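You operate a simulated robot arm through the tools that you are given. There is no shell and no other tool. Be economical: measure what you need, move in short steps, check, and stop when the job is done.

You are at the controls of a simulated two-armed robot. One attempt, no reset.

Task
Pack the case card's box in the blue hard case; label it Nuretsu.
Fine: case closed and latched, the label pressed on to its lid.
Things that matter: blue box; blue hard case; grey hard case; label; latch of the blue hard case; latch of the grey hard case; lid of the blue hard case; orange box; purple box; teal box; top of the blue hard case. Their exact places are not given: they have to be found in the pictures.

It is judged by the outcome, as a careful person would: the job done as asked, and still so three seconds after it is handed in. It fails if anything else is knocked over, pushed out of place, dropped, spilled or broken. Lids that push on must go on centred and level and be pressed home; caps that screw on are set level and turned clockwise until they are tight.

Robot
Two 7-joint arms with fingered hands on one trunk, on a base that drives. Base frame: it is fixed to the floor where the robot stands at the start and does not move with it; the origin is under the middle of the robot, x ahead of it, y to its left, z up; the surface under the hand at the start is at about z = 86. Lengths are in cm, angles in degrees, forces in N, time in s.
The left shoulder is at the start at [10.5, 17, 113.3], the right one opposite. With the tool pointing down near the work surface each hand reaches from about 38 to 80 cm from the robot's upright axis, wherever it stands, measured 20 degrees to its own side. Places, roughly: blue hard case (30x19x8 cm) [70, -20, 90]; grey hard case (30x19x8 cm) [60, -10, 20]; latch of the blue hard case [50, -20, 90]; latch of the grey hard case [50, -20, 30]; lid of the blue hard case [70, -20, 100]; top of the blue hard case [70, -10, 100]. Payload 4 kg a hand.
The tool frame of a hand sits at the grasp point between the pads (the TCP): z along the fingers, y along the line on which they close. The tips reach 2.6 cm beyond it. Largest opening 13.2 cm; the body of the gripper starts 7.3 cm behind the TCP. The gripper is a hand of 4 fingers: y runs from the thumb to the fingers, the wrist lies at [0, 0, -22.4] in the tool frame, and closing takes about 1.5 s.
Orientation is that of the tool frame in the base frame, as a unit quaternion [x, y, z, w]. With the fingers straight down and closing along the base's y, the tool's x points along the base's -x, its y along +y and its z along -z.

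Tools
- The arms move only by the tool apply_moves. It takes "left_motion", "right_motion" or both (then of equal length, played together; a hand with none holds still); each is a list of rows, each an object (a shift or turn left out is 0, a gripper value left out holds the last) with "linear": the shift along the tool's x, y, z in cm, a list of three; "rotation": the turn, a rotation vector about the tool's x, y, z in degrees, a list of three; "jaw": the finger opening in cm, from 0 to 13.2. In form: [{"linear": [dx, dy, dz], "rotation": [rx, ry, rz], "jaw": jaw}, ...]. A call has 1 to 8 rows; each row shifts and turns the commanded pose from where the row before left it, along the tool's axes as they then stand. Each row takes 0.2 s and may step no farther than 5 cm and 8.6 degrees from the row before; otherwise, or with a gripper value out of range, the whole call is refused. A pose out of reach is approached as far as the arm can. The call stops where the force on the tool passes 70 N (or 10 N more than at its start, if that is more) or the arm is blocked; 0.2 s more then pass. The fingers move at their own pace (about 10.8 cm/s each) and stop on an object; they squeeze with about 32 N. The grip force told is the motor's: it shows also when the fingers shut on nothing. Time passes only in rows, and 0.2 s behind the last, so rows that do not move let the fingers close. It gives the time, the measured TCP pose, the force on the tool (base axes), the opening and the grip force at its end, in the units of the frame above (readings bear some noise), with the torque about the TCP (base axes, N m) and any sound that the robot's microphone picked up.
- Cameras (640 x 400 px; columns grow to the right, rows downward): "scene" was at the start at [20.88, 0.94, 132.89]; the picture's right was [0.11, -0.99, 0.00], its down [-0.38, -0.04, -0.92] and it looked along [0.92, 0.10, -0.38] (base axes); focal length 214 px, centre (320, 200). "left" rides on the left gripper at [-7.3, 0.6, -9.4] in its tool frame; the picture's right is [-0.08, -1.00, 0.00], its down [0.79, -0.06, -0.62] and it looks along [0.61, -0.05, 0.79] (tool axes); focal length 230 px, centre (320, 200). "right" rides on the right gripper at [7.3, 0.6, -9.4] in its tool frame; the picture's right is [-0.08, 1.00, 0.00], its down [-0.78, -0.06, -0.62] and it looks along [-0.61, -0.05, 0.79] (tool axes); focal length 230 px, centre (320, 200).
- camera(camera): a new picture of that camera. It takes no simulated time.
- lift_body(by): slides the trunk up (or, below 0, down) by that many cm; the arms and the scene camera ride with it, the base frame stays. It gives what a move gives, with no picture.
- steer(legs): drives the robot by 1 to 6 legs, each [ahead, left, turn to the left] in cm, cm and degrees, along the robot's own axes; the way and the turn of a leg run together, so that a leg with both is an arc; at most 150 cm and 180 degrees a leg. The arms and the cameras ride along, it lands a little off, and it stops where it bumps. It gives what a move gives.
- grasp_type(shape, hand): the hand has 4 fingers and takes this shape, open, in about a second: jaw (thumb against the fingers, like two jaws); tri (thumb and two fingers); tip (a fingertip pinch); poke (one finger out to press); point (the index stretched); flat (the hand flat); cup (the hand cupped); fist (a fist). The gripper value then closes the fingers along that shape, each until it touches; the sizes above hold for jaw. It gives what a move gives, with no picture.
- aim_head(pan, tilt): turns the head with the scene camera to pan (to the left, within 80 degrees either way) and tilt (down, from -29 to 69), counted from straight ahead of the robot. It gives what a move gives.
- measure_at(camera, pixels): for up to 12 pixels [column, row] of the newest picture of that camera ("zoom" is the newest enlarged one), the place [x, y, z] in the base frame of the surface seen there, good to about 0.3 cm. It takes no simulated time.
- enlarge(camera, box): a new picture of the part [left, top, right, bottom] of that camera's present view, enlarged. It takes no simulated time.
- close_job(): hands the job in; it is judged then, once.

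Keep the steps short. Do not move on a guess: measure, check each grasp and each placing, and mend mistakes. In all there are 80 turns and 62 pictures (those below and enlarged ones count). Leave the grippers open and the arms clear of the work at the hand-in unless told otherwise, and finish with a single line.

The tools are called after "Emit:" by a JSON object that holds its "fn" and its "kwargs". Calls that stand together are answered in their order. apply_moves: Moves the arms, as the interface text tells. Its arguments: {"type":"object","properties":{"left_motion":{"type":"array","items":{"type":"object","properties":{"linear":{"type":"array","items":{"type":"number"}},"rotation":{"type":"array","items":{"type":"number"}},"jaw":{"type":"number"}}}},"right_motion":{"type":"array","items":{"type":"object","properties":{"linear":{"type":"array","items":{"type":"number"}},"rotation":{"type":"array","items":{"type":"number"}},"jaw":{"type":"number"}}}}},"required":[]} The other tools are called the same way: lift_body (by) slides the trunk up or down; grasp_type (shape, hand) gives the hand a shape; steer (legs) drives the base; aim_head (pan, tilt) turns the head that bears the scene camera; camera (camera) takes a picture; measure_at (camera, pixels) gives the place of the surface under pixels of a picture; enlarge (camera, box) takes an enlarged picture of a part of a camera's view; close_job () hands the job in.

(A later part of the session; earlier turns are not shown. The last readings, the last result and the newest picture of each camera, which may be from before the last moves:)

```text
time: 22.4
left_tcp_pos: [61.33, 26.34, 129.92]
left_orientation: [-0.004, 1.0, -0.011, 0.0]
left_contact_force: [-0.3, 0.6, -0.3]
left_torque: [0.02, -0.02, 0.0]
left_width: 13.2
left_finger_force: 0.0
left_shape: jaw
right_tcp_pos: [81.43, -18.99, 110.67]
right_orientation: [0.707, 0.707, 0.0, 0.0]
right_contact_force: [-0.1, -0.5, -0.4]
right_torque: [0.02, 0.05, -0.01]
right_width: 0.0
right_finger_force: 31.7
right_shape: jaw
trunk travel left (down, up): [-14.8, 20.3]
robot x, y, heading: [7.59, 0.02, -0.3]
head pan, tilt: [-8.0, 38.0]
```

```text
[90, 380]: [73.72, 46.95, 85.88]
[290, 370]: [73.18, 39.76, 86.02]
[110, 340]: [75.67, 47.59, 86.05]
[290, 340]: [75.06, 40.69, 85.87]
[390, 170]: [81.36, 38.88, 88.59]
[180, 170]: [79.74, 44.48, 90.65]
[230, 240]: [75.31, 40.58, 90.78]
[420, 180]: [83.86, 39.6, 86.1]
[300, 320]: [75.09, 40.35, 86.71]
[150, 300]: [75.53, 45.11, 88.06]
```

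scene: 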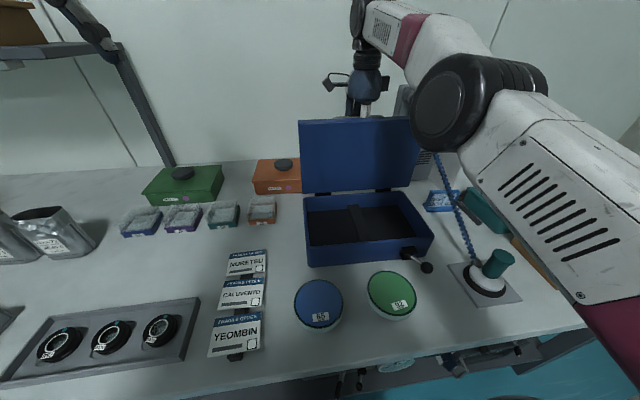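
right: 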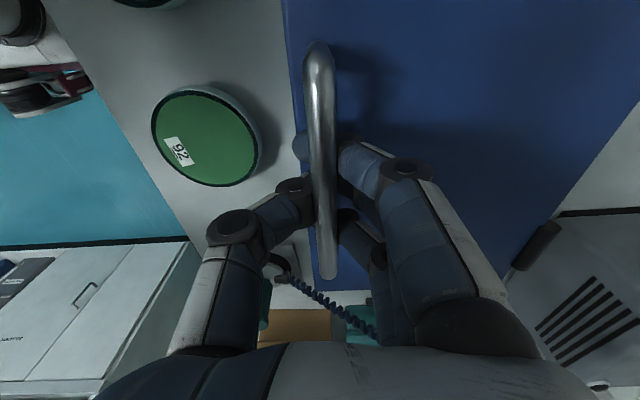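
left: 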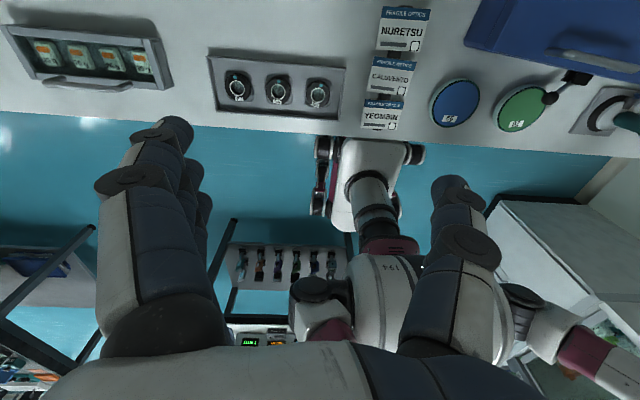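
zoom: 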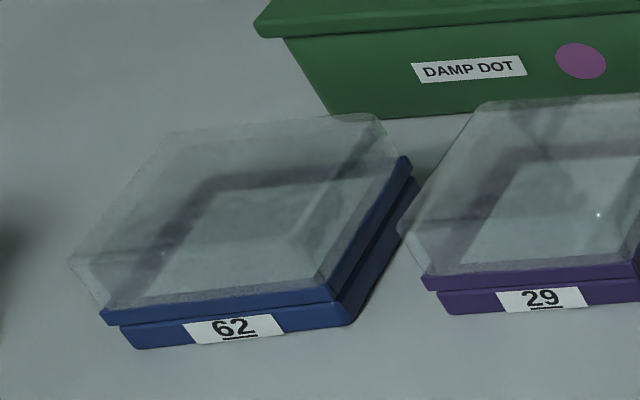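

The lid is right at vertical. I'll drive 3 cm more so it leans past vertical.

Emit:
{"fn": "steer", "kwargs": {"legs": [[3.5, 0, 0]]}}

Emit:
{"fn": "camera", "kwargs": {"camera": "scene"}}

Emit:
{"fn": "measure_at", "kwargs": {"camera": "scene", "pixels": [[310, 130], [310, 185], [395, 130], [395, 185]]}}

```text
time: 23.3
left_tcp_pos: [64.72, 26.32, 129.83]
left_orientation: [-0.005, 1.0, -0.01, 0.0]
left_contact_force: [0.6, -0.6, -1.7]
left_torque: [0.0, 0.08, -0.04]
left_width: 13.2
left_finger_force: 0.2
left_shape: jaw
right_tcp_pos: [84.99, -18.95, 110.57]
right_orientation: [0.707, 0.707, -0.001, 0.0]
right_contact_force: [-1.9, 0.1, -6.3]
right_torque: [0.02, -0.13, -0.02]
right_width: 0.0
right_finger_force: 32.1
right_shape: jaw
trunk travel left (down, up): [-14.8, 20.3]
robot x, y, heading: [11.07, -0.02, -0.1]
head pan, tilt: [-8.0, 38.0]
```

```text
21 pictures are left
```

scene: 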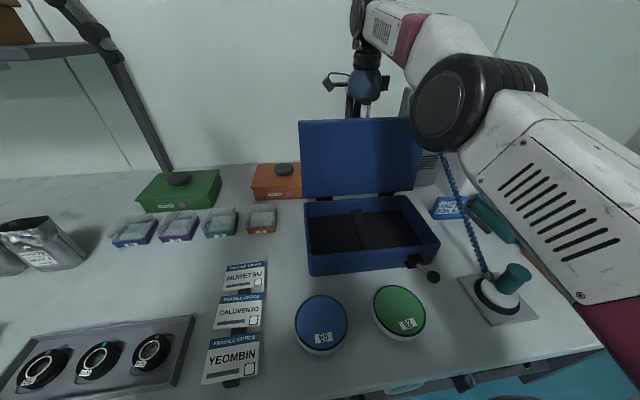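

```text
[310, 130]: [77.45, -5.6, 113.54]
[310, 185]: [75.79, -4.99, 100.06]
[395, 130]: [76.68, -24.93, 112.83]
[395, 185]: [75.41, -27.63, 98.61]
```

The lid leans about 7° past vertical. I'll open the fingers partway to 5 cm, lift straight up, and see if it stays.

Emit:
{"fn": "apply_moves", "kwargs": {"right_motion": [{"jaw": 2.5}, {"jaw": 5}, {}, {"linear": [0, 0, -1.5]}, {"linear": [0, 0, -2.5]}, {"linear": [0, 0, -4]}, {}]}}

Emit:
{"fn": "camera", "kwargs": {"camera": "scene"}}

Emit:
{"fn": "measure_at", "kwargs": {"camera": "scene", "pixels": [[310, 130], [310, 185], [395, 130], [395, 185]]}}

```text
time: 24.9
left_tcp_pos: [64.6, 26.44, 129.87]
left_orientation: [-0.004, 1.0, -0.012, 0.0]
left_contact_force: [0.1, -0.3, 0.5]
left_torque: [0.01, 0.03, 0.0]
left_width: 13.2
left_finger_force: 0.0
left_shape: jaw
right_tcp_pos: [82.76, -19.2, 116.82]
right_orientation: [0.707, 0.707, 0.0, 0.0]
right_contact_force: [-0.1, 0.4, 0.4]
right_torque: [-0.03, 0.01, -0.02]
right_width: 4.96
right_finger_force: 0.0
right_shape: jaw
right hand out of reach, approached as far as the arm can: row 4, 5, 6
trunk travel left (down, up): [-14.8, 20.3]
robot x, y, heading: [11.19, 0.28, 0.1]
head pan, tilt: [-8.0, 38.0]
```

```text
20 pictures are left
```

scene: 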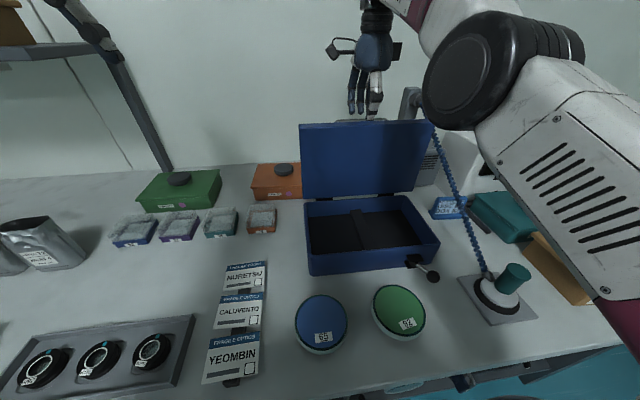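

```text
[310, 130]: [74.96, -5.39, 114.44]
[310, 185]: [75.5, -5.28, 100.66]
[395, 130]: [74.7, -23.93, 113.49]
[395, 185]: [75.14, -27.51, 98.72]
```

The hand slid back a little at its reach limit and the lid now stands at about 88°. I'll raise the trunk 8 cm to clear the hand, and check that the lid stays.

Emit:
{"fn": "lift_body", "kwargs": {"by": 8}}

Emit:
{"fn": "camera", "kwargs": {"camera": "scene"}}

Emit:
{"fn": "measure_at", "kwargs": {"camera": "scene", "pixels": [[312, 155], [312, 200], [395, 155], [395, 200], [330, 235], [390, 235], [312, 222], [405, 210], [440, 250], [312, 270], [358, 240], [245, 275]]}}

```text
time: 26.1
left_tcp_pos: [64.71, 26.43, 137.82]
left_orientation: [-0.005, 1.0, -0.011, -0.001]
left_contact_force: [0.2, -0.1, 0.3]
left_torque: [0.05, -0.01, 0.0]
left_width: 13.22
left_finger_force: 0.0
left_shape: jaw
right_tcp_pos: [77.4, -19.35, 134.1]
right_orientation: [0.705, 0.705, 0.054, 0.054]
right_contact_force: [0.9, -0.4, -0.3]
right_torque: [-0.02, 0.06, -0.01]
right_width: 4.92
right_finger_force: 0.0
right_shape: jaw
trunk travel left (down, up): [-22.8, 12.3]
robot x, y, heading: [11.37, -0.21, -0.2]
head pan, tilt: [-8.0, 38.0]
```

```text
19 pictures are left
```

scene: 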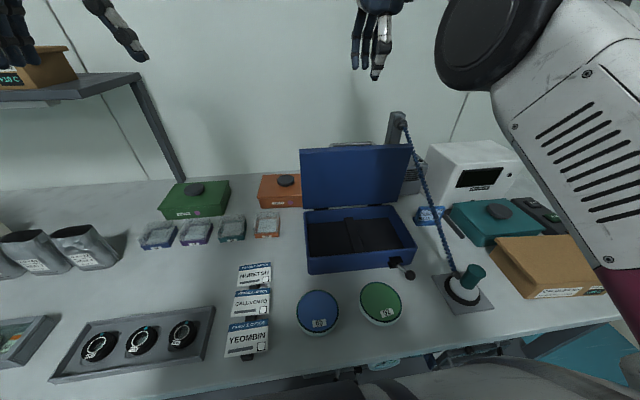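

```text
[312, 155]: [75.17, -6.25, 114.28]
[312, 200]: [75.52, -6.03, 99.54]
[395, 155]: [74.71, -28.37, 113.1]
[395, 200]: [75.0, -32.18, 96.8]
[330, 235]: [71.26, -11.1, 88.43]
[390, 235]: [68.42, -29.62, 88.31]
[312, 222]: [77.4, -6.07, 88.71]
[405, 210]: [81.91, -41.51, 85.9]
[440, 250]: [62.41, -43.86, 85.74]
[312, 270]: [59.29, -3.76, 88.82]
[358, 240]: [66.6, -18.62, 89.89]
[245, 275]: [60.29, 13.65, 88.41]
```

The lid stays open by itself. Before driving left toward the blue box, I'll measure the shelf, the green box and the boxes' edges.

Emit:
{"fn": "measure_at", "kwargs": {"camera": "scene", "pixels": [[40, 98], [130, 84], [160, 130], [178, 178], [165, 217], [215, 218], [141, 248], [171, 247], [143, 238], [172, 240], [182, 225], [150, 228]]}}

Emit:
{"fn": "enlarge", "kwargs": {"camera": "scene", "box": [130, 200, 220, 260]}}

Emit:
{"fn": "measure_at", "kwargs": {"camera": "zoom", "pixels": [[85, 343], [300, 335], [340, 200], [350, 255], [130, 165], [250, 180], [60, 290], [280, 270], [320, 170], [360, 330], [400, 150], [250, 320]]}}

```text
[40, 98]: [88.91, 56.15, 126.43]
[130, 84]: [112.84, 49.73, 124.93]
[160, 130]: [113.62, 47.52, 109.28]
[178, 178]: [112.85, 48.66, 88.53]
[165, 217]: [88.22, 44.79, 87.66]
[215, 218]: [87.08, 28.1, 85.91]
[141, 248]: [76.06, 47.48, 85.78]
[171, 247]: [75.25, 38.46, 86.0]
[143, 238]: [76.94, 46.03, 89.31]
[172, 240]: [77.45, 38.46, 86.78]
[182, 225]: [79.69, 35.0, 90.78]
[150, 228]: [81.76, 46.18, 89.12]
```

```text
6.67 times, centred on (175, 230) of scene
```

zoom: 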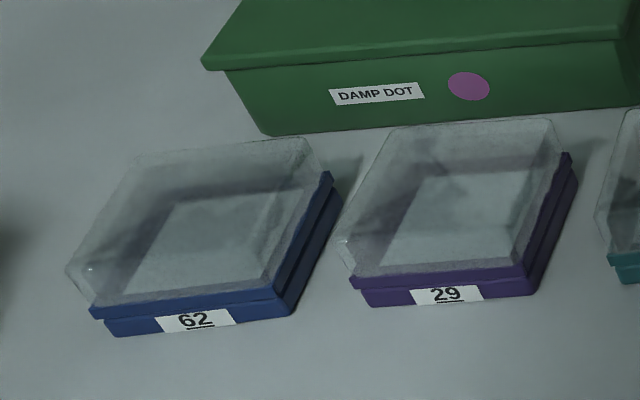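

```text
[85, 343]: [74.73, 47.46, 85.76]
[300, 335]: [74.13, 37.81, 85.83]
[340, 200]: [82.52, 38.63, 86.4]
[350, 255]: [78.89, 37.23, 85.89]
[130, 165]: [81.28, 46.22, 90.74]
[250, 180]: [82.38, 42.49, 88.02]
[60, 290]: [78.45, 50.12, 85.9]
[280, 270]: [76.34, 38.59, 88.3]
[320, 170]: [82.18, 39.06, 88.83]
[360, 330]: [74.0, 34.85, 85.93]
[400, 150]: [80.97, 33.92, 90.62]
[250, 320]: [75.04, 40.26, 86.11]
```

The box spans x 75–82.7, y 38.4–46.5, and its top is at z 90.8. There is a 5 cm gap behind it to the green box, so I'll grip front to back. I'll drive left 16 cm and turn the left hand 90°.

Emit:
{"fn": "steer", "kwargs": {"legs": [[0, 16, 0]]}}

Emit:
{"fn": "apply_moves", "kwargs": {"left_motion": [{"rotation": [0, 0, -8.2]}, {"rotation": [0, 0, -8.2]}, {"rotation": [0, 0, -8.2]}, {"rotation": [0, 0, -8.2]}, {"rotation": [0, 0, -8.2]}, {"rotation": [0, 0, -8.2]}, {"rotation": [0, 0, -8.2]}, {"rotation": [0, 0, -8.2]}]}}

Emit:
{"fn": "apply_moves", "kwargs": {"left_motion": [{"rotation": [0, 0, -8.2]}, {"rotation": [0, 0, -8.2]}, {"rotation": [0, 0, -8.2]}, {}]}}

```text
time: 28.1
left_tcp_pos: [64.46, 42.75, 138.0]
left_orientation: [-0.007, 1.0, -0.011, 0.0]
left_contact_force: [-0.6, 0.1, 0.6]
left_torque: [-0.01, 0.01, -0.02]
left_width: 13.21
left_finger_force: 0.1
left_shape: jaw
right_tcp_pos: [77.36, -2.89, 134.34]
right_orientation: [0.703, 0.707, 0.055, 0.054]
right_contact_force: [-0.3, 0.3, -0.4]
right_torque: [-0.03, 0.05, -0.03]
right_width: 4.96
right_finger_force: 0.0
right_shape: jaw
trunk travel left (down, up): [-22.8, 12.3]
robot x, y, heading: [11.36, 16.05, 0.1]
head pan, tilt: [-8.0, 38.0]
```

```text
time: 29.9
left_tcp_pos: [64.42, 42.65, 137.96]
left_orientation: [-0.549, 0.835, -0.011, -0.005]
left_contact_force: [0.0, 0.5, -0.7]
left_torque: [-0.01, 0.08, 0.02]
left_width: 13.2
left_finger_force: 0.1
left_shape: jaw
right_tcp_pos: [77.26, -3.01, 134.15]
right_orientation: [0.704, 0.706, 0.055, 0.055]
right_contact_force: [0.1, -1.5, -0.2]
right_torque: [0.02, -0.05, 0.01]
right_width: 4.93
right_finger_force: 0.0
right_shape: jaw
trunk travel left (down, up): [-22.8, 12.3]
robot x, y, heading: [11.04, 16.37, 0.5]
head pan, tilt: [-8.0, 38.0]
```

```text
time: 30.9
left_tcp_pos: [64.5, 42.65, 138.02]
left_orientation: [0.714, -0.7, 0.008, 0.007]
left_contact_force: [0.4, 0.1, 0.6]
left_torque: [-0.02, 0.01, 0.0]
left_width: 13.2
left_finger_force: 0.1
left_shape: jaw
right_tcp_pos: [77.38, -2.94, 134.36]
right_orientation: [0.703, 0.707, 0.055, 0.054]
right_contact_force: [-0.1, 0.3, 0.8]
right_torque: [-0.01, 0.0, -0.01]
right_width: 4.96
right_finger_force: 0.1
right_shape: jaw
trunk travel left (down, up): [-22.8, 12.3]
robot x, y, heading: [11.12, 16.08, 0.1]
head pan, tilt: [-8.0, 38.0]
```

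The turn worked without a reach problem. I'll bring the left hand over the box at about z=101.

Emit:
{"fn": "apply_moves", "kwargs": {"left_motion": [{"linear": [0, -1.8, 4.6]}, {"linear": [0, -1.8, 4.6]}, {"linear": [0, -1.8, 4.6]}, {"linear": [0, -1.8, 4.6]}, {"linear": [0, -1.8, 4.6]}, {"linear": [0, -1.8, 4.6]}, {"linear": [0, -1.8, 4.6]}, {"linear": [0.2, -1.7, 4.6]}]}}

Emit:
{"fn": "camera", "kwargs": {"camera": "left"}}

```text
time: 32.7
left_tcp_pos: [78.75, 41.93, 101.07]
left_orientation: [0.713, -0.701, 0.008, 0.007]
left_contact_force: [0.6, -0.3, -0.7]
left_torque: [-0.01, 0.0, 0.0]
left_width: 13.18
left_finger_force: 0.0
left_shape: jaw
right_tcp_pos: [77.53, -2.85, 134.19]
right_orientation: [0.703, 0.707, 0.055, 0.054]
right_contact_force: [1.0, -0.6, -0.9]
right_torque: [-0.02, 0.03, -0.01]
right_width: 4.94
right_finger_force: 0.1
right_shape: jaw
trunk travel left (down, up): [-22.8, 12.3]
robot x, y, heading: [11.32, 15.84, 0.4]
head pan, tilt: [-8.0, 38.0]
```

```text
17 pictures are left
```

left: 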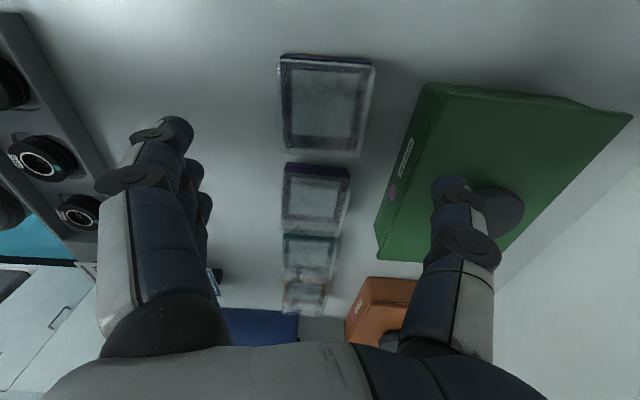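

I'll measure the box's edges from this camera to centre on it.

Emit:
{"fn": "measure_at", "kwargs": {"camera": "left", "pixels": [[280, 60], [374, 66], [360, 153], [285, 148], [324, 105], [322, 57], [322, 155], [388, 240], [428, 90], [400, 180]]}}

```text
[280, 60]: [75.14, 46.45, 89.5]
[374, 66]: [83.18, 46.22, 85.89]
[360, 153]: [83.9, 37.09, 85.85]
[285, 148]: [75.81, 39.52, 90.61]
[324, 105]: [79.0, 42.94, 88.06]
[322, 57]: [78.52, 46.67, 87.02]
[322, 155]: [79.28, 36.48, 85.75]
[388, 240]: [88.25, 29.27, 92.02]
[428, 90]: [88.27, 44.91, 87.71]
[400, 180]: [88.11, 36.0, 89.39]
```

Box centre is about (78.9,42.6). I'll set the jaw to 11, shift, and go down to z≈89.2.

Emit:
{"fn": "apply_moves", "kwargs": {"left_motion": [{"linear": [-0.6, -0.1, 0], "jaw": 11}, {"linear": [0, 0, 4]}, {"linear": [0, 0, 4]}, {"linear": [0, 0, 3.9]}, {}]}}

Emit:
{"fn": "camera", "kwargs": {"camera": "left"}}

```text
time: 33.9
left_tcp_pos: [78.91, 42.26, 89.32]
left_orientation: [0.713, -0.701, 0.008, 0.007]
left_contact_force: [-0.4, 0.5, 0.6]
left_torque: [-0.01, 0.02, 0.0]
left_width: 11.02
left_finger_force: 0.1
left_shape: jaw
right_tcp_pos: [77.29, -2.91, 134.42]
right_orientation: [0.703, 0.707, 0.055, 0.054]
right_contact_force: [-0.1, 0.5, -0.6]
right_torque: [0.02, -0.01, 0.02]
right_width: 4.95
right_finger_force: 0.0
right_shape: jaw
trunk travel left (down, up): [-22.8, 12.3]
robot x, y, heading: [11.55, 16.07, 0.3]
head pan, tilt: [-8.0, 38.0]
```

```text
16 pictures are left
```

left: 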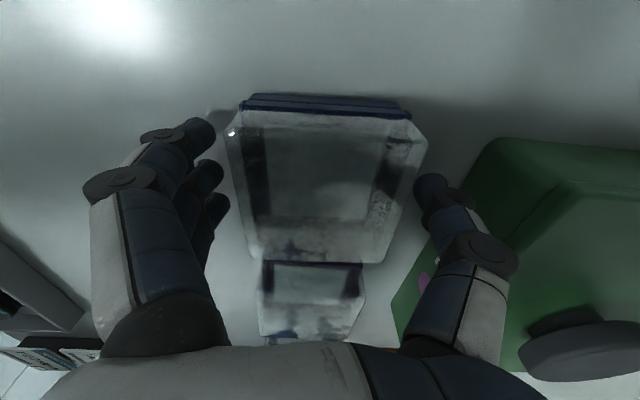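

The box is straddled on both sides. I'll close on it.

Emit:
{"fn": "apply_moves", "kwargs": {"left_motion": [{"linear": [0, 0, 0.3], "jaw": 8.5}, {"jaw": 7}, {"jaw": 6}, {"jaw": 6}, {}]}}

Emit:
{"fn": "apply_moves", "kwargs": {"left_motion": [{"linear": [0, 0, -1]}, {"linear": [0, 0, -2]}, {"linear": [0, 0, -4.5]}, {}]}}

Emit:
{"fn": "camera", "kwargs": {"camera": "left"}}

```text
time: 35.1
left_tcp_pos: [78.95, 42.29, 88.97]
left_orientation: [0.713, -0.701, 0.008, 0.007]
left_contact_force: [-1.2, 0.3, -0.7]
left_torque: [0.0, 0.04, -0.01]
left_width: 6.95
left_finger_force: 32.5
left_shape: jaw
right_tcp_pos: [77.46, -2.8, 134.27]
right_orientation: [0.703, 0.707, 0.056, 0.054]
right_contact_force: [0.0, -0.6, -0.4]
right_torque: [-0.02, 0.02, 0.02]
right_width: 4.95
right_finger_force: 0.0
right_shape: jaw
trunk travel left (down, up): [-22.8, 12.3]
robot x, y, heading: [11.04, 15.94, 0.4]
head pan, tilt: [-8.0, 38.0]
heard: snap
```

```text
time: 36.1
left_tcp_pos: [79.13, 42.24, 96.47]
left_orientation: [0.713, -0.701, 0.008, 0.008]
left_contact_force: [-0.4, 0.1, -2.5]
left_torque: [-0.04, -0.03, -0.02]
left_width: 6.94
left_finger_force: 32.4
left_shape: jaw
right_tcp_pos: [77.46, -2.86, 134.25]
right_orientation: [0.703, 0.707, 0.054, 0.054]
right_contact_force: [-0.1, 0.3, 0.0]
right_torque: [-0.02, 0.0, 0.0]
right_width: 4.95
right_finger_force: 0.0
right_shape: jaw
trunk travel left (down, up): [-22.8, 12.3]
robot x, y, heading: [11.31, 16.14, 0.1]
head pan, tilt: [-8.0, 38.0]
```

```text
15 pictures are left
```

left: 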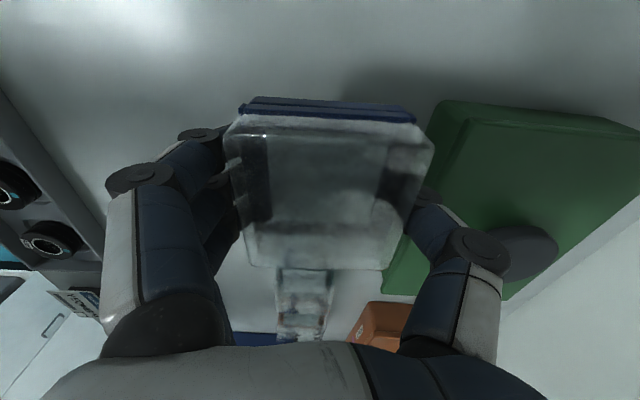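

I heard a "snap". I'll inspect the held box closely to see whether its lid clicked shut or it cracked.

Emit:
{"fn": "enlarge", "kwargs": {"camera": "left", "box": [180, 70, 460, 290]}}

Emit:
{"fn": "aim_head", "kwargs": {"pan": 15, "tilt": 35}}

Emit:
{"fn": "enlarge", "kwargs": {"camera": "scene", "box": [180, 110, 400, 280]}}

```text
1.82 times, centred on (320, 180) of left
```

zoom: 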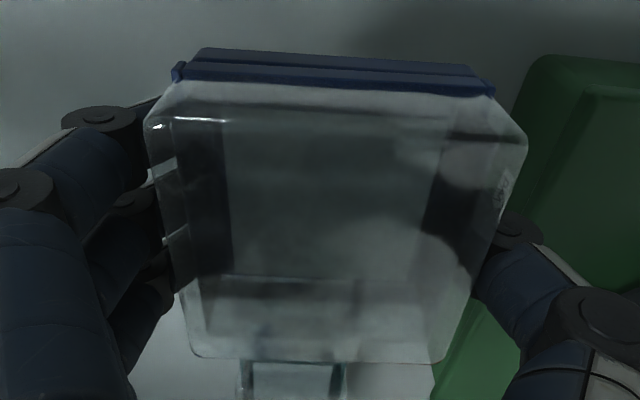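

```text
time: 37.0
left_tcp_pos: [78.89, 42.37, 96.59]
left_orientation: [0.713, -0.701, 0.008, 0.007]
left_contact_force: [0.2, -1.1, -1.5]
left_torque: [-0.01, 0.01, -0.04]
left_width: 6.96
left_finger_force: 31.6
left_shape: jaw
right_tcp_pos: [77.4, -2.9, 134.15]
right_orientation: [0.703, 0.707, 0.055, 0.055]
right_contact_force: [0.0, 0.0, 0.7]
right_torque: [-0.01, -0.01, -0.01]
right_width: 4.94
right_finger_force: 0.0
right_shape: jaw
trunk travel left (down, up): [-22.8, 12.3]
robot x, y, heading: [11.37, 16.17, 0.3]
head pan, tilt: [15.0, 35.0]
```

```text
2.35 times, centred on (290, 195) of scene
```

zoom: 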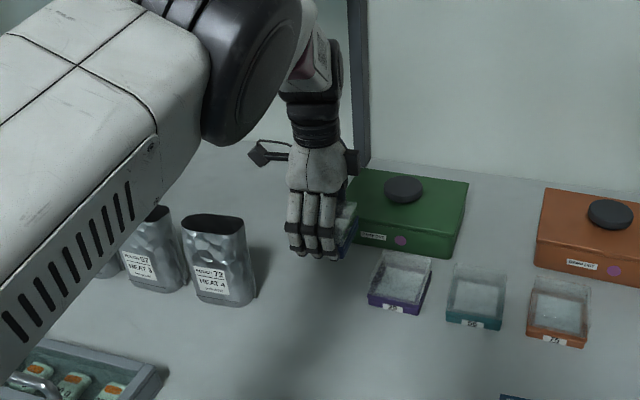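

The box looks intact and firmly held. I'll lift it, draw it back to x≈66, and pull the right hand back, before driving to the right.

Emit:
{"fn": "apply_moves", "kwargs": {"left_motion": [{"linear": [0, 0, -4.5]}, {"linear": [0, 0, -4.5]}, {"linear": [0, 3.2, -2]}, {"linear": [0, 3.2, 0]}, {"linear": [0, 3.2, 0]}, {"linear": [0, 3, 0]}], "right_motion": [{"linear": [0, -2.5, -1]}, {"linear": [0, -2.5, -1]}, {"linear": [0, -2.5, 0]}, {"linear": [0, -2.5, 0]}, {"linear": [0, -2.5, 0]}, {"linear": [0, -2.5, 0]}]}}

Emit:
{"fn": "steer", "kwargs": {"legs": [[0, -36, 0]]}}

Emit:
{"fn": "aim_head", "kwargs": {"pan": 5, "tilt": 42}}

Emit:
{"fn": "camera", "kwargs": {"camera": "scene"}}

```text
time: 38.4
left_tcp_pos: [66.28, 42.49, 107.47]
left_orientation: [0.713, -0.701, 0.008, 0.007]
left_contact_force: [0.4, -0.4, -1.4]
left_torque: [0.0, 0.0, 0.02]
left_width: 6.93
left_finger_force: 32.0
left_shape: jaw
right_tcp_pos: [77.26, -2.91, 134.21]
right_orientation: [0.703, 0.707, 0.055, 0.056]
right_contact_force: [0.3, -0.3, 0.3]
right_torque: [0.01, 0.01, -0.01]
right_width: 4.91
right_finger_force: 0.1
right_shape: jaw
right hand out of reach, approached as far as the arm can: row 1, 2, 3, 4, 5, 6
trunk travel left (down, up): [-22.8, 12.3]
robot x, y, heading: [10.95, 16.35, 0.4]
head pan, tilt: [15.0, 35.0]
```

```text
time: 42.1
left_tcp_pos: [66.59, 6.61, 107.51]
left_orientation: [0.713, -0.701, 0.008, 0.007]
left_contact_force: [0.5, -0.6, -2.2]
left_torque: [0.02, 0.03, -0.02]
left_width: 6.95
left_finger_force: 32.0
left_shape: jaw
right_tcp_pos: [77.39, -38.64, 134.27]
right_orientation: [0.704, 0.706, 0.055, 0.055]
right_contact_force: [0.0, 0.1, -0.8]
right_torque: [-0.04, 0.01, -0.04]
right_width: 4.96
right_finger_force: 0.0
right_shape: jaw
trunk travel left (down, up): [-22.8, 12.3]
robot x, y, heading: [11.44, -19.72, 0.2]
head pan, tilt: [15.0, 35.0]
```

```text
time: 42.8
left_tcp_pos: [66.49, 6.64, 107.51]
left_orientation: [0.713, -0.701, 0.007, 0.008]
left_contact_force: [0.2, 0.2, -0.7]
left_torque: [0.02, -0.02, -0.03]
left_width: 6.93
left_finger_force: 31.7
left_shape: jaw
right_tcp_pos: [77.37, -38.54, 134.28]
right_orientation: [0.704, 0.706, 0.055, 0.055]
right_contact_force: [0.2, -0.7, 0.2]
right_torque: [0.02, 0.04, 0.01]
right_width: 4.98
right_finger_force: 0.1
right_shape: jaw
trunk travel left (down, up): [-22.8, 12.3]
robot x, y, heading: [11.53, -19.78, 0.3]
head pan, tilt: [5.0, 42.0]
```

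```text
12 pictures are left
```

scene: 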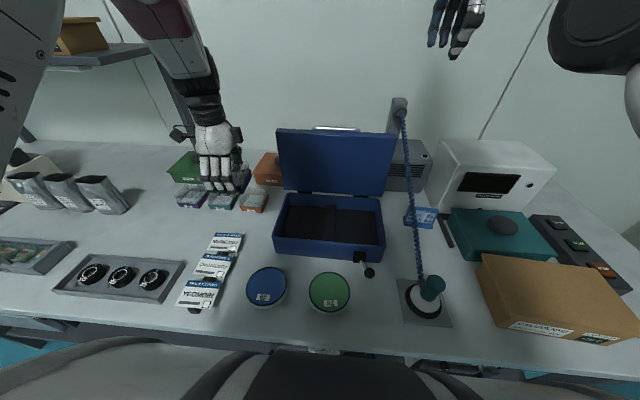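

The box hangs over the bench left of the case. I'll measure the case's compartment walls precisely.

Emit:
{"fn": "measure_at", "kwargs": {"camera": "scene", "pixels": [[283, 234], [278, 238], [289, 196], [324, 240], [326, 212], [300, 238], [300, 200], [375, 242], [334, 225], [290, 215], [380, 246], [310, 220]]}}

```text
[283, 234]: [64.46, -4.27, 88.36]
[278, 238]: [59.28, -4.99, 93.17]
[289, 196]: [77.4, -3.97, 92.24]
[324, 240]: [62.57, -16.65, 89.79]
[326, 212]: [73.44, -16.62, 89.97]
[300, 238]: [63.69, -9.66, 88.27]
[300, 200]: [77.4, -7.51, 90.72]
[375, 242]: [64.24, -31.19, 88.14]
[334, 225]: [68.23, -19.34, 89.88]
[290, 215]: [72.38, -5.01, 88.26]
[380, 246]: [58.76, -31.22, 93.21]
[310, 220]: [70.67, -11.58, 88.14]
```

The left compartment spans y -4 to -16.3. I'll move the box over its centre at y≈-10.2, then go down to just above the floor.

Emit:
{"fn": "apply_moves", "kwargs": {"left_motion": [{"linear": [4.2, 0, 0]}, {"linear": [4.2, 0, 0]}, {"linear": [4.2, 0, 0]}, {"linear": [4.2, 0, 0]}, {"linear": [0, 0, 4.5]}, {"linear": [0, 0, 4.5]}, {}]}}

Emit:
{"fn": "enlarge", "kwargs": {"camera": "scene", "box": [230, 110, 420, 290]}}

```text
time: 44.4
left_tcp_pos: [67.6, -6.08, 99.86]
left_orientation: [0.732, -0.681, 0.031, 0.025]
left_contact_force: [0.6, -0.8, -1.0]
left_torque: [0.02, 0.02, -0.02]
left_width: 6.94
left_finger_force: 32.1
left_shape: jaw
left hand out of reach, approached as far as the arm can: row 4
right_tcp_pos: [77.39, -38.71, 134.19]
right_orientation: [0.704, 0.706, 0.055, 0.055]
right_contact_force: [0.8, 0.4, -0.5]
right_torque: [0.0, -0.03, 0.02]
right_width: 4.97
right_finger_force: 0.0
right_shape: jaw
trunk travel left (down, up): [-22.8, 12.3]
robot x, y, heading: [11.58, -19.48, 0.2]
head pan, tilt: [5.0, 42.0]
```

```text
2.22 times, centred on (325, 200) of scene
```

zoom: 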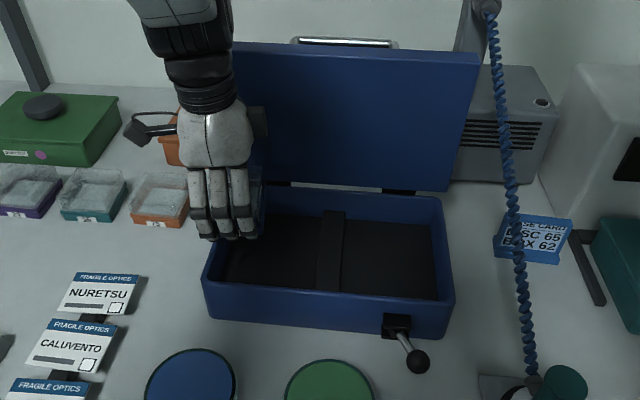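

The left arm is at its reach limit and short of the spot. I'll back off 4 cm, rise a little, and drive the base 8 cm to the right.

Emit:
{"fn": "apply_moves", "kwargs": {"left_motion": [{"linear": [-2.1, 0, -2]}, {"linear": [-2.1, 0, -2]}, {}]}}

Emit:
{"fn": "steer", "kwargs": {"legs": [[0, -8, 0]]}}

```text
time: 45.2
left_tcp_pos: [66.73, -1.9, 102.45]
left_orientation: [0.725, -0.688, 0.016, 0.023]
left_contact_force: [-0.2, -0.7, -1.0]
left_torque: [-0.02, 0.01, -0.02]
left_width: 6.96
left_finger_force: 32.4
left_shape: jaw
right_tcp_pos: [77.54, -38.66, 134.27]
right_orientation: [0.704, 0.706, 0.055, 0.055]
right_contact_force: [0.1, 0.6, -0.1]
right_torque: [-0.02, 0.02, 0.01]
right_width: 4.95
right_finger_force: 0.0
right_shape: jaw
trunk travel left (down, up): [-22.8, 12.3]
robot x, y, heading: [11.31, -19.71, 0.2]
head pan, tilt: [5.0, 42.0]
```

```text
time: 46.6
left_tcp_pos: [66.78, -10.3, 103.08]
left_orientation: [0.723, -0.69, 0.021, 0.021]
left_contact_force: [0.8, -0.6, -1.2]
left_torque: [0.02, 0.0, 0.01]
left_width: 6.93
left_finger_force: 31.5
left_shape: jaw
right_tcp_pos: [77.5, -46.76, 134.25]
right_orientation: [0.704, 0.706, 0.056, 0.054]
right_contact_force: [0.3, -0.6, 0.7]
right_torque: [0.05, -0.03, -0.02]
right_width: 4.94
right_finger_force: 0.0
right_shape: jaw
trunk travel left (down, up): [-22.8, 12.3]
robot x, y, heading: [11.36, -27.5, 0.3]
head pan, tilt: [5.0, 42.0]
```

The hand is now over the compartment at (66.8,-10.3). I'll go down 9 cm and check the pose.

Emit:
{"fn": "apply_moves", "kwargs": {"left_motion": [{"linear": [0, 0, 3]}, {"linear": [0, 0, 3]}, {"linear": [0, 0, 2]}, {}]}}

Emit:
{"fn": "enlarge", "kwargs": {"camera": "scene", "box": [260, 90, 450, 270]}}

```text
time: 47.6
left_tcp_pos: [67.23, -10.04, 95.57]
left_orientation: [0.731, -0.681, 0.032, 0.025]
left_contact_force: [-0.1, 0.3, -0.4]
left_torque: [-0.03, 0.01, -0.01]
left_width: 6.93
left_finger_force: 32.3
left_shape: jaw
right_tcp_pos: [77.57, -46.73, 134.29]
right_orientation: [0.704, 0.706, 0.055, 0.055]
right_contact_force: [-0.1, -0.5, -0.3]
right_torque: [-0.02, -0.01, 0.02]
right_width: 4.95
right_finger_force: 0.0
right_shape: jaw
trunk travel left (down, up): [-22.8, 12.3]
robot x, y, heading: [11.32, -27.9, 0.4]
head pan, tilt: [5.0, 42.0]
```

```text
2.22 times, centred on (355, 180) of scene
```

zoom: 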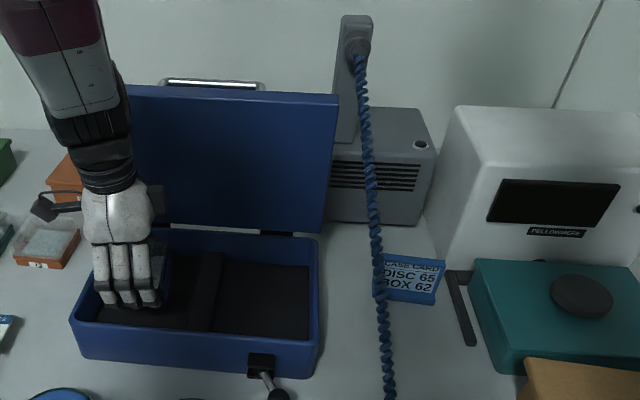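

The box is inside the walls of the left compartment. I'll lower it until it touches the floor.

Emit:
{"fn": "apply_moves", "kwargs": {"left_motion": [{"linear": [0, 0, 1.5]}, {"linear": [0, 0, 1.3]}, {"linear": [0, 0, 0.7]}, {}]}}

```text
time: 48.6
left_tcp_pos: [67.38, -10.15, 92.2]
left_orientation: [0.733, -0.679, 0.033, 0.024]
left_contact_force: [0.2, 0.0, -1.1]
left_torque: [-0.01, 0.03, 0.01]
left_width: 6.93
left_finger_force: 32.0
left_shape: jaw
right_tcp_pos: [77.62, -46.71, 134.28]
right_orientation: [0.704, 0.706, 0.055, 0.054]
right_contact_force: [0.4, 0.5, -0.2]
right_torque: [0.01, -0.01, 0.0]
right_width: 4.95
right_finger_force: 0.0
right_shape: jaw
trunk travel left (down, up): [-22.8, 12.3]
robot x, y, heading: [11.78, -27.82, 0.3]
head pan, tilt: [5.0, 42.0]
```

Emit:
{"fn": "apply_moves", "kwargs": {"left_motion": [{"linear": [0, 0, 0.4]}, {"linear": [0, 0, 0.3]}, {}]}}

```text
time: 49.4
left_tcp_pos: [67.43, -10.07, 91.5]
left_orientation: [0.734, -0.678, 0.034, 0.025]
left_contact_force: [0.2, -1.1, 1.8]
left_torque: [0.11, 0.14, 0.01]
left_width: 6.93
left_finger_force: 31.9
left_shape: jaw
right_tcp_pos: [77.46, -46.75, 134.25]
right_orientation: [0.705, 0.705, 0.056, 0.055]
right_contact_force: [-0.6, -0.8, 0.5]
right_torque: [-0.04, 0.03, 0.0]
right_width: 4.97
right_finger_force: 0.0
right_shape: jaw
trunk travel left (down, up): [-22.8, 12.3]
robot x, y, heading: [11.41, -27.38, 0.1]
head pan, tilt: [5.0, 42.0]
```

The force has turned upward, so the box is on the floor. I'll release it and lift the hand straight out.

Emit:
{"fn": "apply_moves", "kwargs": {"left_motion": [{"jaw": 8}, {"jaw": 9.5}, {}, {"linear": [0, 0.2, -3]}, {"linear": [0, 0.2, -4]}, {"linear": [0, 0, -4.5]}, {"linear": [0, 1, -4.5]}, {"linear": [-3, 2, -2]}]}}

Emit:
{"fn": "enlarge", "kwargs": {"camera": "scene", "box": [260, 90, 450, 270]}}

```text
time: 51.2
left_tcp_pos: [63.32, -6.15, 108.36]
left_orientation: [0.734, -0.678, 0.032, 0.037]
left_contact_force: [0.1, 0.3, 0.5]
left_torque: [-0.04, -0.01, -0.01]
left_width: 9.48
left_finger_force: 0.0
left_shape: jaw
right_tcp_pos: [77.5, -46.62, 134.24]
right_orientation: [0.704, 0.706, 0.055, 0.055]
right_contact_force: [-0.7, -0.5, 0.5]
right_torque: [0.01, 0.03, 0.01]
right_width: 4.97
right_finger_force: 0.1
right_shape: jaw
trunk travel left (down, up): [-22.8, 12.3]
robot x, y, heading: [11.15, -27.63, 0.5]
head pan, tilt: [5.0, 42.0]
heard: snap
```

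```text
2.22 times, centred on (355, 180) of scene
```

zoom: 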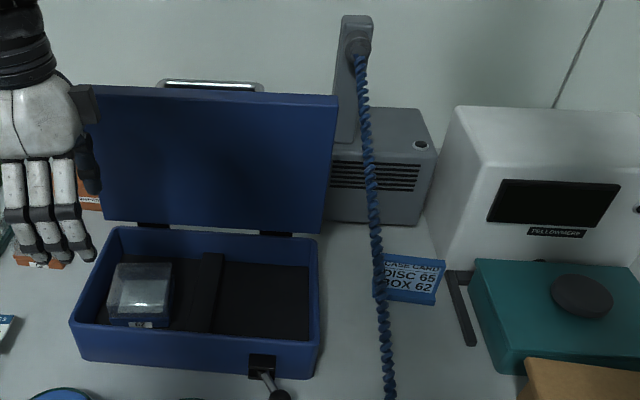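

The box sits upright in the left compartment. Next is the lid. I'll close the left fingers, rise above the lid edge, move behind it at y≈-6.5 beside the handle, and drop down there.

Emit:
{"fn": "apply_moves", "kwargs": {"left_motion": [{"linear": [0, 0, -4.5], "jaw": 0}, {"linear": [0, 0, -4.5]}, {"linear": [0, 0, -4]}, {"linear": [0, -4.5, 0]}, {"linear": [0, -4.5, 0]}, {"linear": [0, -4.5, 0]}, {"linear": [0, -4.5, 0]}, {}]}}

```text
time: 53.0
left_tcp_pos: [79.07, -5.69, 121.62]
left_orientation: [0.723, -0.69, 0.022, 0.02]
left_contact_force: [-0.1, 1.0, 0.1]
left_torque: [-0.01, 0.01, -0.01]
left_width: 0.0
left_finger_force: 32.7
left_shape: jaw
left hand out of reach, approached as far as the arm can: row 7
right_tcp_pos: [77.37, -46.67, 134.37]
right_orientation: [0.704, 0.706, 0.056, 0.055]
right_contact_force: [0.8, -0.2, -0.2]
right_torque: [-0.01, -0.01, -0.03]
right_width: 4.97
right_finger_force: 0.1
right_shape: jaw
trunk travel left (down, up): [-22.8, 12.3]
robot x, y, heading: [11.82, -27.46, -0.0]
head pan, tilt: [5.0, 42.0]
```

It's slightly short. I'll drive ahead 3 cm, then lower behind the lid and look.

Emit:
{"fn": "steer", "kwargs": {"legs": [[3, 0, 0]]}}

Emit:
{"fn": "apply_moves", "kwargs": {"left_motion": [{"linear": [0, 0, 3]}, {"linear": [0, 0, 3]}, {"linear": [0, 0, 2.5]}, {}]}}

Emit:
{"fn": "camera", "kwargs": {"camera": "scene"}}

```text
time: 53.8
left_tcp_pos: [82.17, -5.58, 121.62]
left_orientation: [0.724, -0.689, 0.021, 0.021]
left_contact_force: [0.4, 0.2, -0.7]
left_torque: [-0.01, 0.06, 0.01]
left_width: 0.03
left_finger_force: 32.1
left_shape: jaw
right_tcp_pos: [80.6, -46.64, 134.21]
right_orientation: [0.704, 0.706, 0.055, 0.055]
right_contact_force: [-0.6, 0.0, 0.1]
right_torque: [-0.06, 0.0, -0.01]
right_width: 4.94
right_finger_force: 0.1
right_shape: jaw
trunk travel left (down, up): [-22.8, 12.3]
robot x, y, heading: [14.54, -27.4, 0.1]
head pan, tilt: [5.0, 42.0]
```

```text
time: 54.8
left_tcp_pos: [82.24, -6.19, 113.3]
left_orientation: [0.723, -0.69, 0.021, 0.021]
left_contact_force: [0.7, 0.3, 0.7]
left_torque: [0.01, 0.0, 0.03]
left_width: 0.0
left_finger_force: 32.2
left_shape: jaw
right_tcp_pos: [80.5, -46.62, 134.34]
right_orientation: [0.704, 0.706, 0.056, 0.055]
right_contact_force: [-0.4, -0.4, 0.8]
right_torque: [0.01, 0.01, -0.01]
right_width: 4.93
right_finger_force: 0.0
right_shape: jaw
trunk travel left (down, up): [-22.8, 12.3]
robot x, y, heading: [14.83, -27.9, 0.2]
head pan, tilt: [5.0, 42.0]
```

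```text
8 pictures are left
```

scene: 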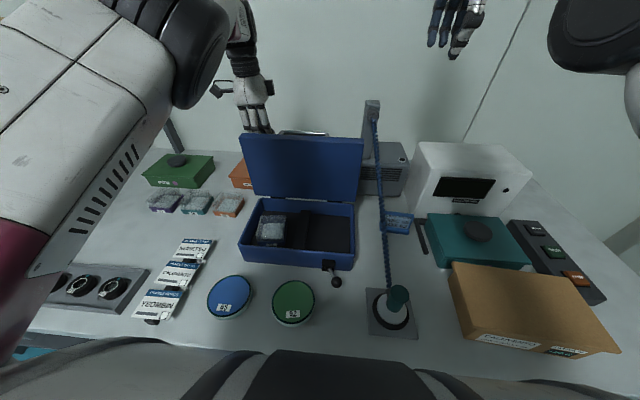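

The fist is behind the lid, left of the handle. I'll push the lid forward along its arc and check at about 45°.

Emit:
{"fn": "apply_moves", "kwargs": {"left_motion": [{"linear": [0, 3.7, 0.5]}, {"linear": [0, 3.8, 0.3]}, {"linear": [0, 4.3, 1]}, {"linear": [0, 3.7, 2.1]}, {}]}}

Emit:
{"fn": "enlarge", "kwargs": {"camera": "scene", "box": [190, 60, 410, 300]}}

```text
time: 56.0
left_tcp_pos: [66.85, -5.92, 109.23]
left_orientation: [0.738, -0.672, 0.04, 0.044]
left_contact_force: [0.2, 0.0, 0.5]
left_torque: [-0.01, 0.04, 0.0]
left_width: 0.0
left_finger_force: 31.7
left_shape: jaw
right_tcp_pos: [80.48, -46.53, 134.22]
right_orientation: [0.704, 0.706, 0.055, 0.055]
right_contact_force: [-0.5, -1.0, -0.3]
right_torque: [-0.03, -0.02, 0.03]
right_width: 4.96
right_finger_force: 0.1
right_shape: jaw
trunk travel left (down, up): [-22.8, 12.3]
robot x, y, heading: [14.2, -27.51, 0.4]
head pan, tilt: [5.0, 42.0]
```

```text
1.67 times, centred on (300, 180) of scene
```

zoom: 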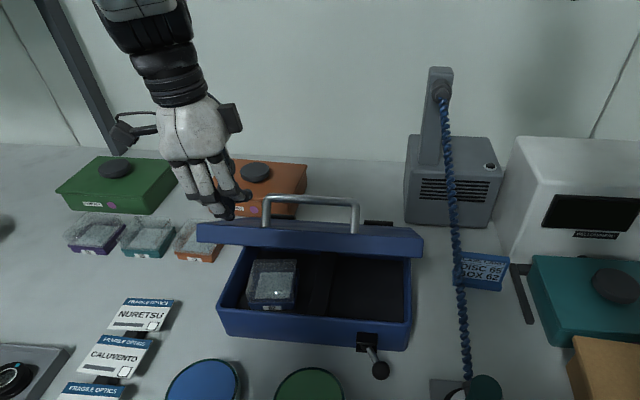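

The lid is following the hand. I'll continue down to closed.

Emit:
{"fn": "apply_moves", "kwargs": {"left_motion": [{"linear": [0, 3.0, 3]}, {"linear": [0, 1.8, 3.5]}, {"linear": [0, 0.3, 2.5]}, {"linear": [0, 0, 1.3]}, {"linear": [0, 0, 0.7]}, {}]}}

```text
time: 57.4
left_tcp_pos: [62.01, -7.7, 99.27]
left_orientation: [0.736, -0.675, 0.044, 0.032]
left_contact_force: [1.9, -3.7, 27.9]
left_torque: [-0.08, 0.28, 0.05]
left_width: 0.01
left_finger_force: 31.4
left_shape: jaw
right_tcp_pos: [80.31, -46.71, 134.41]
right_orientation: [0.703, 0.706, 0.056, 0.055]
right_contact_force: [-0.1, -0.3, 0.0]
right_torque: [0.0, 0.02, -0.01]
right_width: 4.96
right_finger_force: 0.1
right_shape: jaw
trunk travel left (down, up): [-22.8, 12.3]
robot x, y, heading: [14.48, -27.61, 0.3]
head pan, tilt: [5.0, 42.0]
```

The hand reads 28 N against a closed lid. Before moving on I'll measure the cable, the cup stand and the lever ball in the last picture.

Emit:
{"fn": "measure_at", "kwargs": {"camera": "scene", "pixels": [[382, 205], [386, 250], [390, 280], [370, 291], [372, 334], [337, 282], [329, 265], [195, 243], [214, 241], [205, 256], [176, 258], [293, 300]]}}

Emit:
{"fn": "apply_moves", "kwargs": {"left_motion": [{"linear": [0, 0, -4]}, {"linear": [0, 0, -4.5]}, {"linear": [0, 0, -4.5]}, {"linear": [0, 0, -4.5]}]}}

Emit:
{"fn": "steer", "kwargs": {"legs": [[-13, 0, 0]]}}

Emit:
{"fn": "camera", "kwargs": {"camera": "scene"}}

```text
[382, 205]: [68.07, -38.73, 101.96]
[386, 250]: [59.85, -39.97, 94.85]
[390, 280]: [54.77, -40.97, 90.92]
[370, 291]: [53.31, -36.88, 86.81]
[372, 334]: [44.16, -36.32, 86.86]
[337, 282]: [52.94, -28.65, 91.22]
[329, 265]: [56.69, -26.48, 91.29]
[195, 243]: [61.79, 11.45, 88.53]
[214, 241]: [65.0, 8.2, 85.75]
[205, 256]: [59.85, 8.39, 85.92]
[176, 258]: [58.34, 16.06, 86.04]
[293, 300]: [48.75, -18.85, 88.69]
```

```text
time: 58.4
left_tcp_pos: [61.39, -6.13, 115.65]
left_orientation: [0.734, -0.676, 0.043, 0.05]
left_contact_force: [0.4, 1.2, 1.7]
left_torque: [0.03, 0.02, -0.03]
left_width: 0.0
left_finger_force: 32.5
left_shape: jaw
right_tcp_pos: [80.43, -46.63, 134.35]
right_orientation: [0.704, 0.706, 0.056, 0.054]
right_contact_force: [0.2, -0.5, 0.8]
right_torque: [0.01, 0.04, 0.0]
right_width: 4.95
right_finger_force: 0.0
right_shape: jaw
trunk travel left (down, up): [-22.8, 12.3]
robot x, y, heading: [14.16, -27.78, 0.2]
head pan, tilt: [5.0, 42.0]
```

```text
time: 59.7
left_tcp_pos: [48.71, -6.36, 116.15]
left_orientation: [0.731, -0.679, 0.047, 0.046]
left_contact_force: [0.1, -0.1, 0.0]
left_torque: [-0.01, -0.03, 0.01]
left_width: 0.0
left_finger_force: 31.5
left_shape: jaw
right_tcp_pos: [67.61, -46.7, 134.22]
right_orientation: [0.704, 0.706, 0.055, 0.055]
right_contact_force: [-1.0, 0.4, 0.7]
right_torque: [-0.02, -0.04, 0.01]
right_width: 4.95
right_finger_force: 0.1
right_shape: jaw
trunk travel left (down, up): [-22.8, 12.3]
robot x, y, heading: [1.65, -27.5, 0.5]
head pan, tilt: [5.0, 42.0]
```

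```text
6 pictures are left
```

scene: 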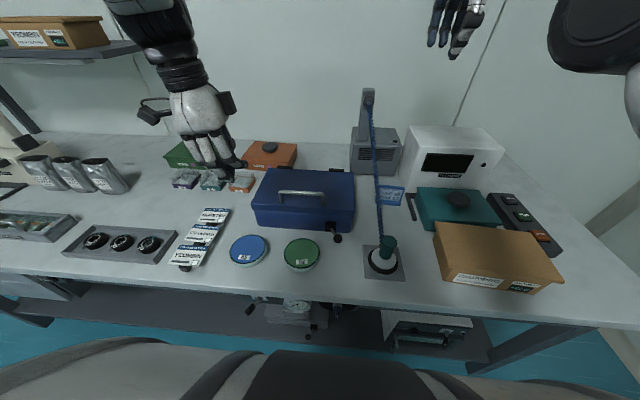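

The lid is closed. The ball centre is about (53.4,-28.8,90.1), with cable and stand clear at y<-36.8. I'll close the right fist and bring it down on the ball's -y side, first seeing how the arm responds.

Emit:
{"fn": "measure_at", "kwargs": {"camera": "scene", "pixels": [[258, 204], [350, 212], [270, 174], [345, 178], [305, 180], [282, 192], [324, 194], [337, 238], [330, 228], [257, 210], [352, 216]]}}

Emit:
{"fn": "apply_moves", "kwargs": {"right_motion": [{"linear": [0, -2, 4], "jaw": 0}, {"linear": [0, -2, 4]}, {"linear": [0, -2, 4]}, {"linear": [0, -2, 4]}, {"linear": [0, -2, 4]}]}}

```text
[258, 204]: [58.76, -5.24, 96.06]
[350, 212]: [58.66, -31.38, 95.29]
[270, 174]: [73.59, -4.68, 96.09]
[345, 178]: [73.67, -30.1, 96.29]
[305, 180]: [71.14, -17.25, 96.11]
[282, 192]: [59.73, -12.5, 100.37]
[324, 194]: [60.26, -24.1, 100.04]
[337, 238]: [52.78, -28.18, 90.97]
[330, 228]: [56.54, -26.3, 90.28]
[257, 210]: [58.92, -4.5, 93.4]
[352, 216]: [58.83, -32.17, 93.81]
```

```text
time: 60.9
left_tcp_pos: [48.81, -6.31, 116.06]
left_orientation: [0.731, -0.678, 0.05, 0.049]
left_contact_force: [0.8, 0.1, 0.0]
left_torque: [0.03, 0.02, 0.02]
left_width: 0.0
left_finger_force: 31.8
left_shape: jaw
right_tcp_pos: [74.38, -45.3, 118.88]
right_orientation: [0.704, 0.706, 0.054, 0.055]
right_contact_force: [0.5, 0.3, -0.1]
right_torque: [-0.01, 0.05, 0.0]
right_width: 0.0
right_finger_force: 32.0
right_shape: jaw
right hand out of reach, approached as far as the arm can: row 1, 2, 3, 4, 5
trunk travel left (down, up): [-22.8, 12.3]
robot x, y, heading: [1.32, -27.71, 0.0]
head pan, tilt: [5.0, 42.0]
```

The lid is level at z 96.1 all round. The right arm's commanded pose is still out of reach, so I'll pull it back toward me.

Emit:
{"fn": "apply_moves", "kwargs": {"right_motion": [{"linear": [0, -4.5, 0]}, {"linear": [0, -4.5, 0]}, {"linear": [0, -4.5, 0]}, {}]}}

```text
time: 61.9
left_tcp_pos: [48.69, -6.37, 116.05]
left_orientation: [0.732, -0.678, 0.05, 0.049]
left_contact_force: [0.2, 0.6, 0.2]
left_torque: [0.01, 0.05, 0.0]
left_width: 0.0
left_finger_force: 31.8
left_shape: jaw
right_tcp_pos: [73.95, -44.31, 119.92]
right_orientation: [0.704, 0.706, 0.054, 0.054]
right_contact_force: [-0.5, 0.0, -0.1]
right_torque: [0.03, -0.01, 0.02]
right_width: 0.0
right_finger_force: 31.9
right_shape: jaw
right hand out of reach, approached as far as the arm can: row 1, 2, 3
trunk travel left (down, up): [-22.8, 12.3]
robot x, y, heading: [1.72, -27.78, 0.2]
head pan, tilt: [5.0, 42.0]
```

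The right arm seems stuck fully stretched. I'll tilt the hand so the wrist comes back toward me, which should bend the elbow again.

Emit:
{"fn": "apply_moves", "kwargs": {"right_motion": [{"linear": [0, -1, 0], "rotation": [-8, 0, 0]}, {"linear": [0, -1, 0], "rotation": [-8, 0, 0]}, {"linear": [0, -1, 0], "rotation": [-8, 0, 0]}, {"linear": [0, -1, 0], "rotation": [-8, 0, 0]}, {}]}}

```text
time: 63.1
left_tcp_pos: [48.77, -6.51, 116.15]
left_orientation: [0.731, -0.678, 0.051, 0.049]
left_contact_force: [-0.5, -0.5, -0.2]
left_torque: [0.0, 0.0, 0.0]
left_width: 0.01
left_finger_force: 32.0
left_shape: jaw
right_tcp_pos: [81.63, -40.45, 124.54]
right_orientation: [0.677, 0.68, 0.2, 0.199]
right_contact_force: [0.3, 0.3, -0.8]
right_torque: [0.01, -0.02, 0.04]
right_width: 0.01
right_finger_force: 32.4
right_shape: jaw
right hand out of reach, approached as far as the arm can: row 1, 2, 3, 4
trunk travel left (down, up): [-22.8, 12.3]
robot x, y, heading: [1.46, -27.34, 0.3]
head pan, tilt: [5.0, 42.0]
```

The hand tilted and the arm is slightly bent now. I'll pull straight back along base -x.

Emit:
{"fn": "apply_moves", "kwargs": {"right_motion": [{"linear": [0, -3.36, -2.18]}, {"linear": [0, -3.36, -2.18]}, {"linear": [0, -3.36, -2.18]}, {"linear": [0, -3.36, -2.18]}, {}]}}

```text
time: 64.3
left_tcp_pos: [48.71, -6.33, 116.11]
left_orientation: [0.731, -0.679, 0.049, 0.049]
left_contact_force: [0.5, 0.0, -0.3]
left_torque: [0.0, 0.02, 0.02]
left_width: 0.0
left_finger_force: 31.7
left_shape: jaw
right_tcp_pos: [79.75, -38.7, 128.01]
right_orientation: [0.678, 0.679, 0.198, 0.199]
right_contact_force: [0.0, 0.1, 0.0]
right_torque: [0.0, 0.02, -0.02]
right_width: 0.0
right_finger_force: 32.1
right_shape: jaw
right hand out of reach, approached as far as the arm can: row 1, 2, 3, 4
trunk travel left (down, up): [-22.8, 12.3]
robot x, y, heading: [1.49, -27.42, 0.1]
head pan, tilt: [5.0, 42.0]
```

It's still stuck, possibly on a wrist joint limit. I'll try turning the hand back about its own axis.

Emit:
{"fn": "apply_moves", "kwargs": {"right_motion": [{"rotation": [0, 0, -8]}, {"rotation": [0, 0, -8]}, {"rotation": [0, 0, -8]}, {"rotation": [0, 0, -8]}, {"rotation": [0, 0, -8]}, {"rotation": [0, 0, -8]}, {}]}}

```text
time: 65.9
left_tcp_pos: [48.83, -6.46, 116.11]
left_orientation: [0.732, -0.678, 0.05, 0.048]
left_contact_force: [0.3, -0.4, 0.0]
left_torque: [0.0, -0.02, 0.02]
left_width: 0.0
left_finger_force: 32.0
left_shape: jaw
right_tcp_pos: [79.67, -38.64, 128.29]
right_orientation: [0.342, 0.897, 0.101, 0.262]
right_contact_force: [-0.1, -0.7, 0.7]
right_torque: [0.04, 0.02, -0.01]
right_width: 0.01
right_finger_force: 31.4
right_shape: jaw
trunk travel left (down, up): [-22.8, 12.3]
robot x, y, heading: [1.7, -27.4, 0.2]
head pan, tilt: [5.0, 42.0]
```

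The turn worked with no limit reported. Now I'll pull back along base -x.

Emit:
{"fn": "apply_moves", "kwargs": {"right_motion": [{"linear": [2.52, -2.24, -2.16]}, {"linear": [2.52, -2.24, -2.16]}, {"linear": [2.52, -2.24, -2.16]}, {"linear": [2.52, -2.24, -2.16]}, {"linear": [2.52, -2.24, -2.16]}, {}]}}

```text
time: 67.3
left_tcp_pos: [48.83, -6.41, 116.04]
left_orientation: [0.731, -0.678, 0.05, 0.049]
left_contact_force: [0.2, 0.4, 0.5]
left_torque: [0.03, 0.03, 0.02]
left_width: 0.0
left_finger_force: 31.7
left_shape: jaw
right_tcp_pos: [75.8, -35.23, 134.62]
right_orientation: [0.343, 0.896, 0.102, 0.262]
right_contact_force: [-0.2, 0.3, 0.6]
right_torque: [-0.02, 0.0, 0.01]
right_width: 0.01
right_finger_force: 31.7
right_shape: jaw
right hand out of reach, approached as far as the arm can: row 1, 2, 3, 4, 5
trunk travel left (down, up): [-22.8, 12.3]
robot x, y, heading: [1.66, -27.66, -0.0]
head pan, tilt: [5.0, 42.0]
```

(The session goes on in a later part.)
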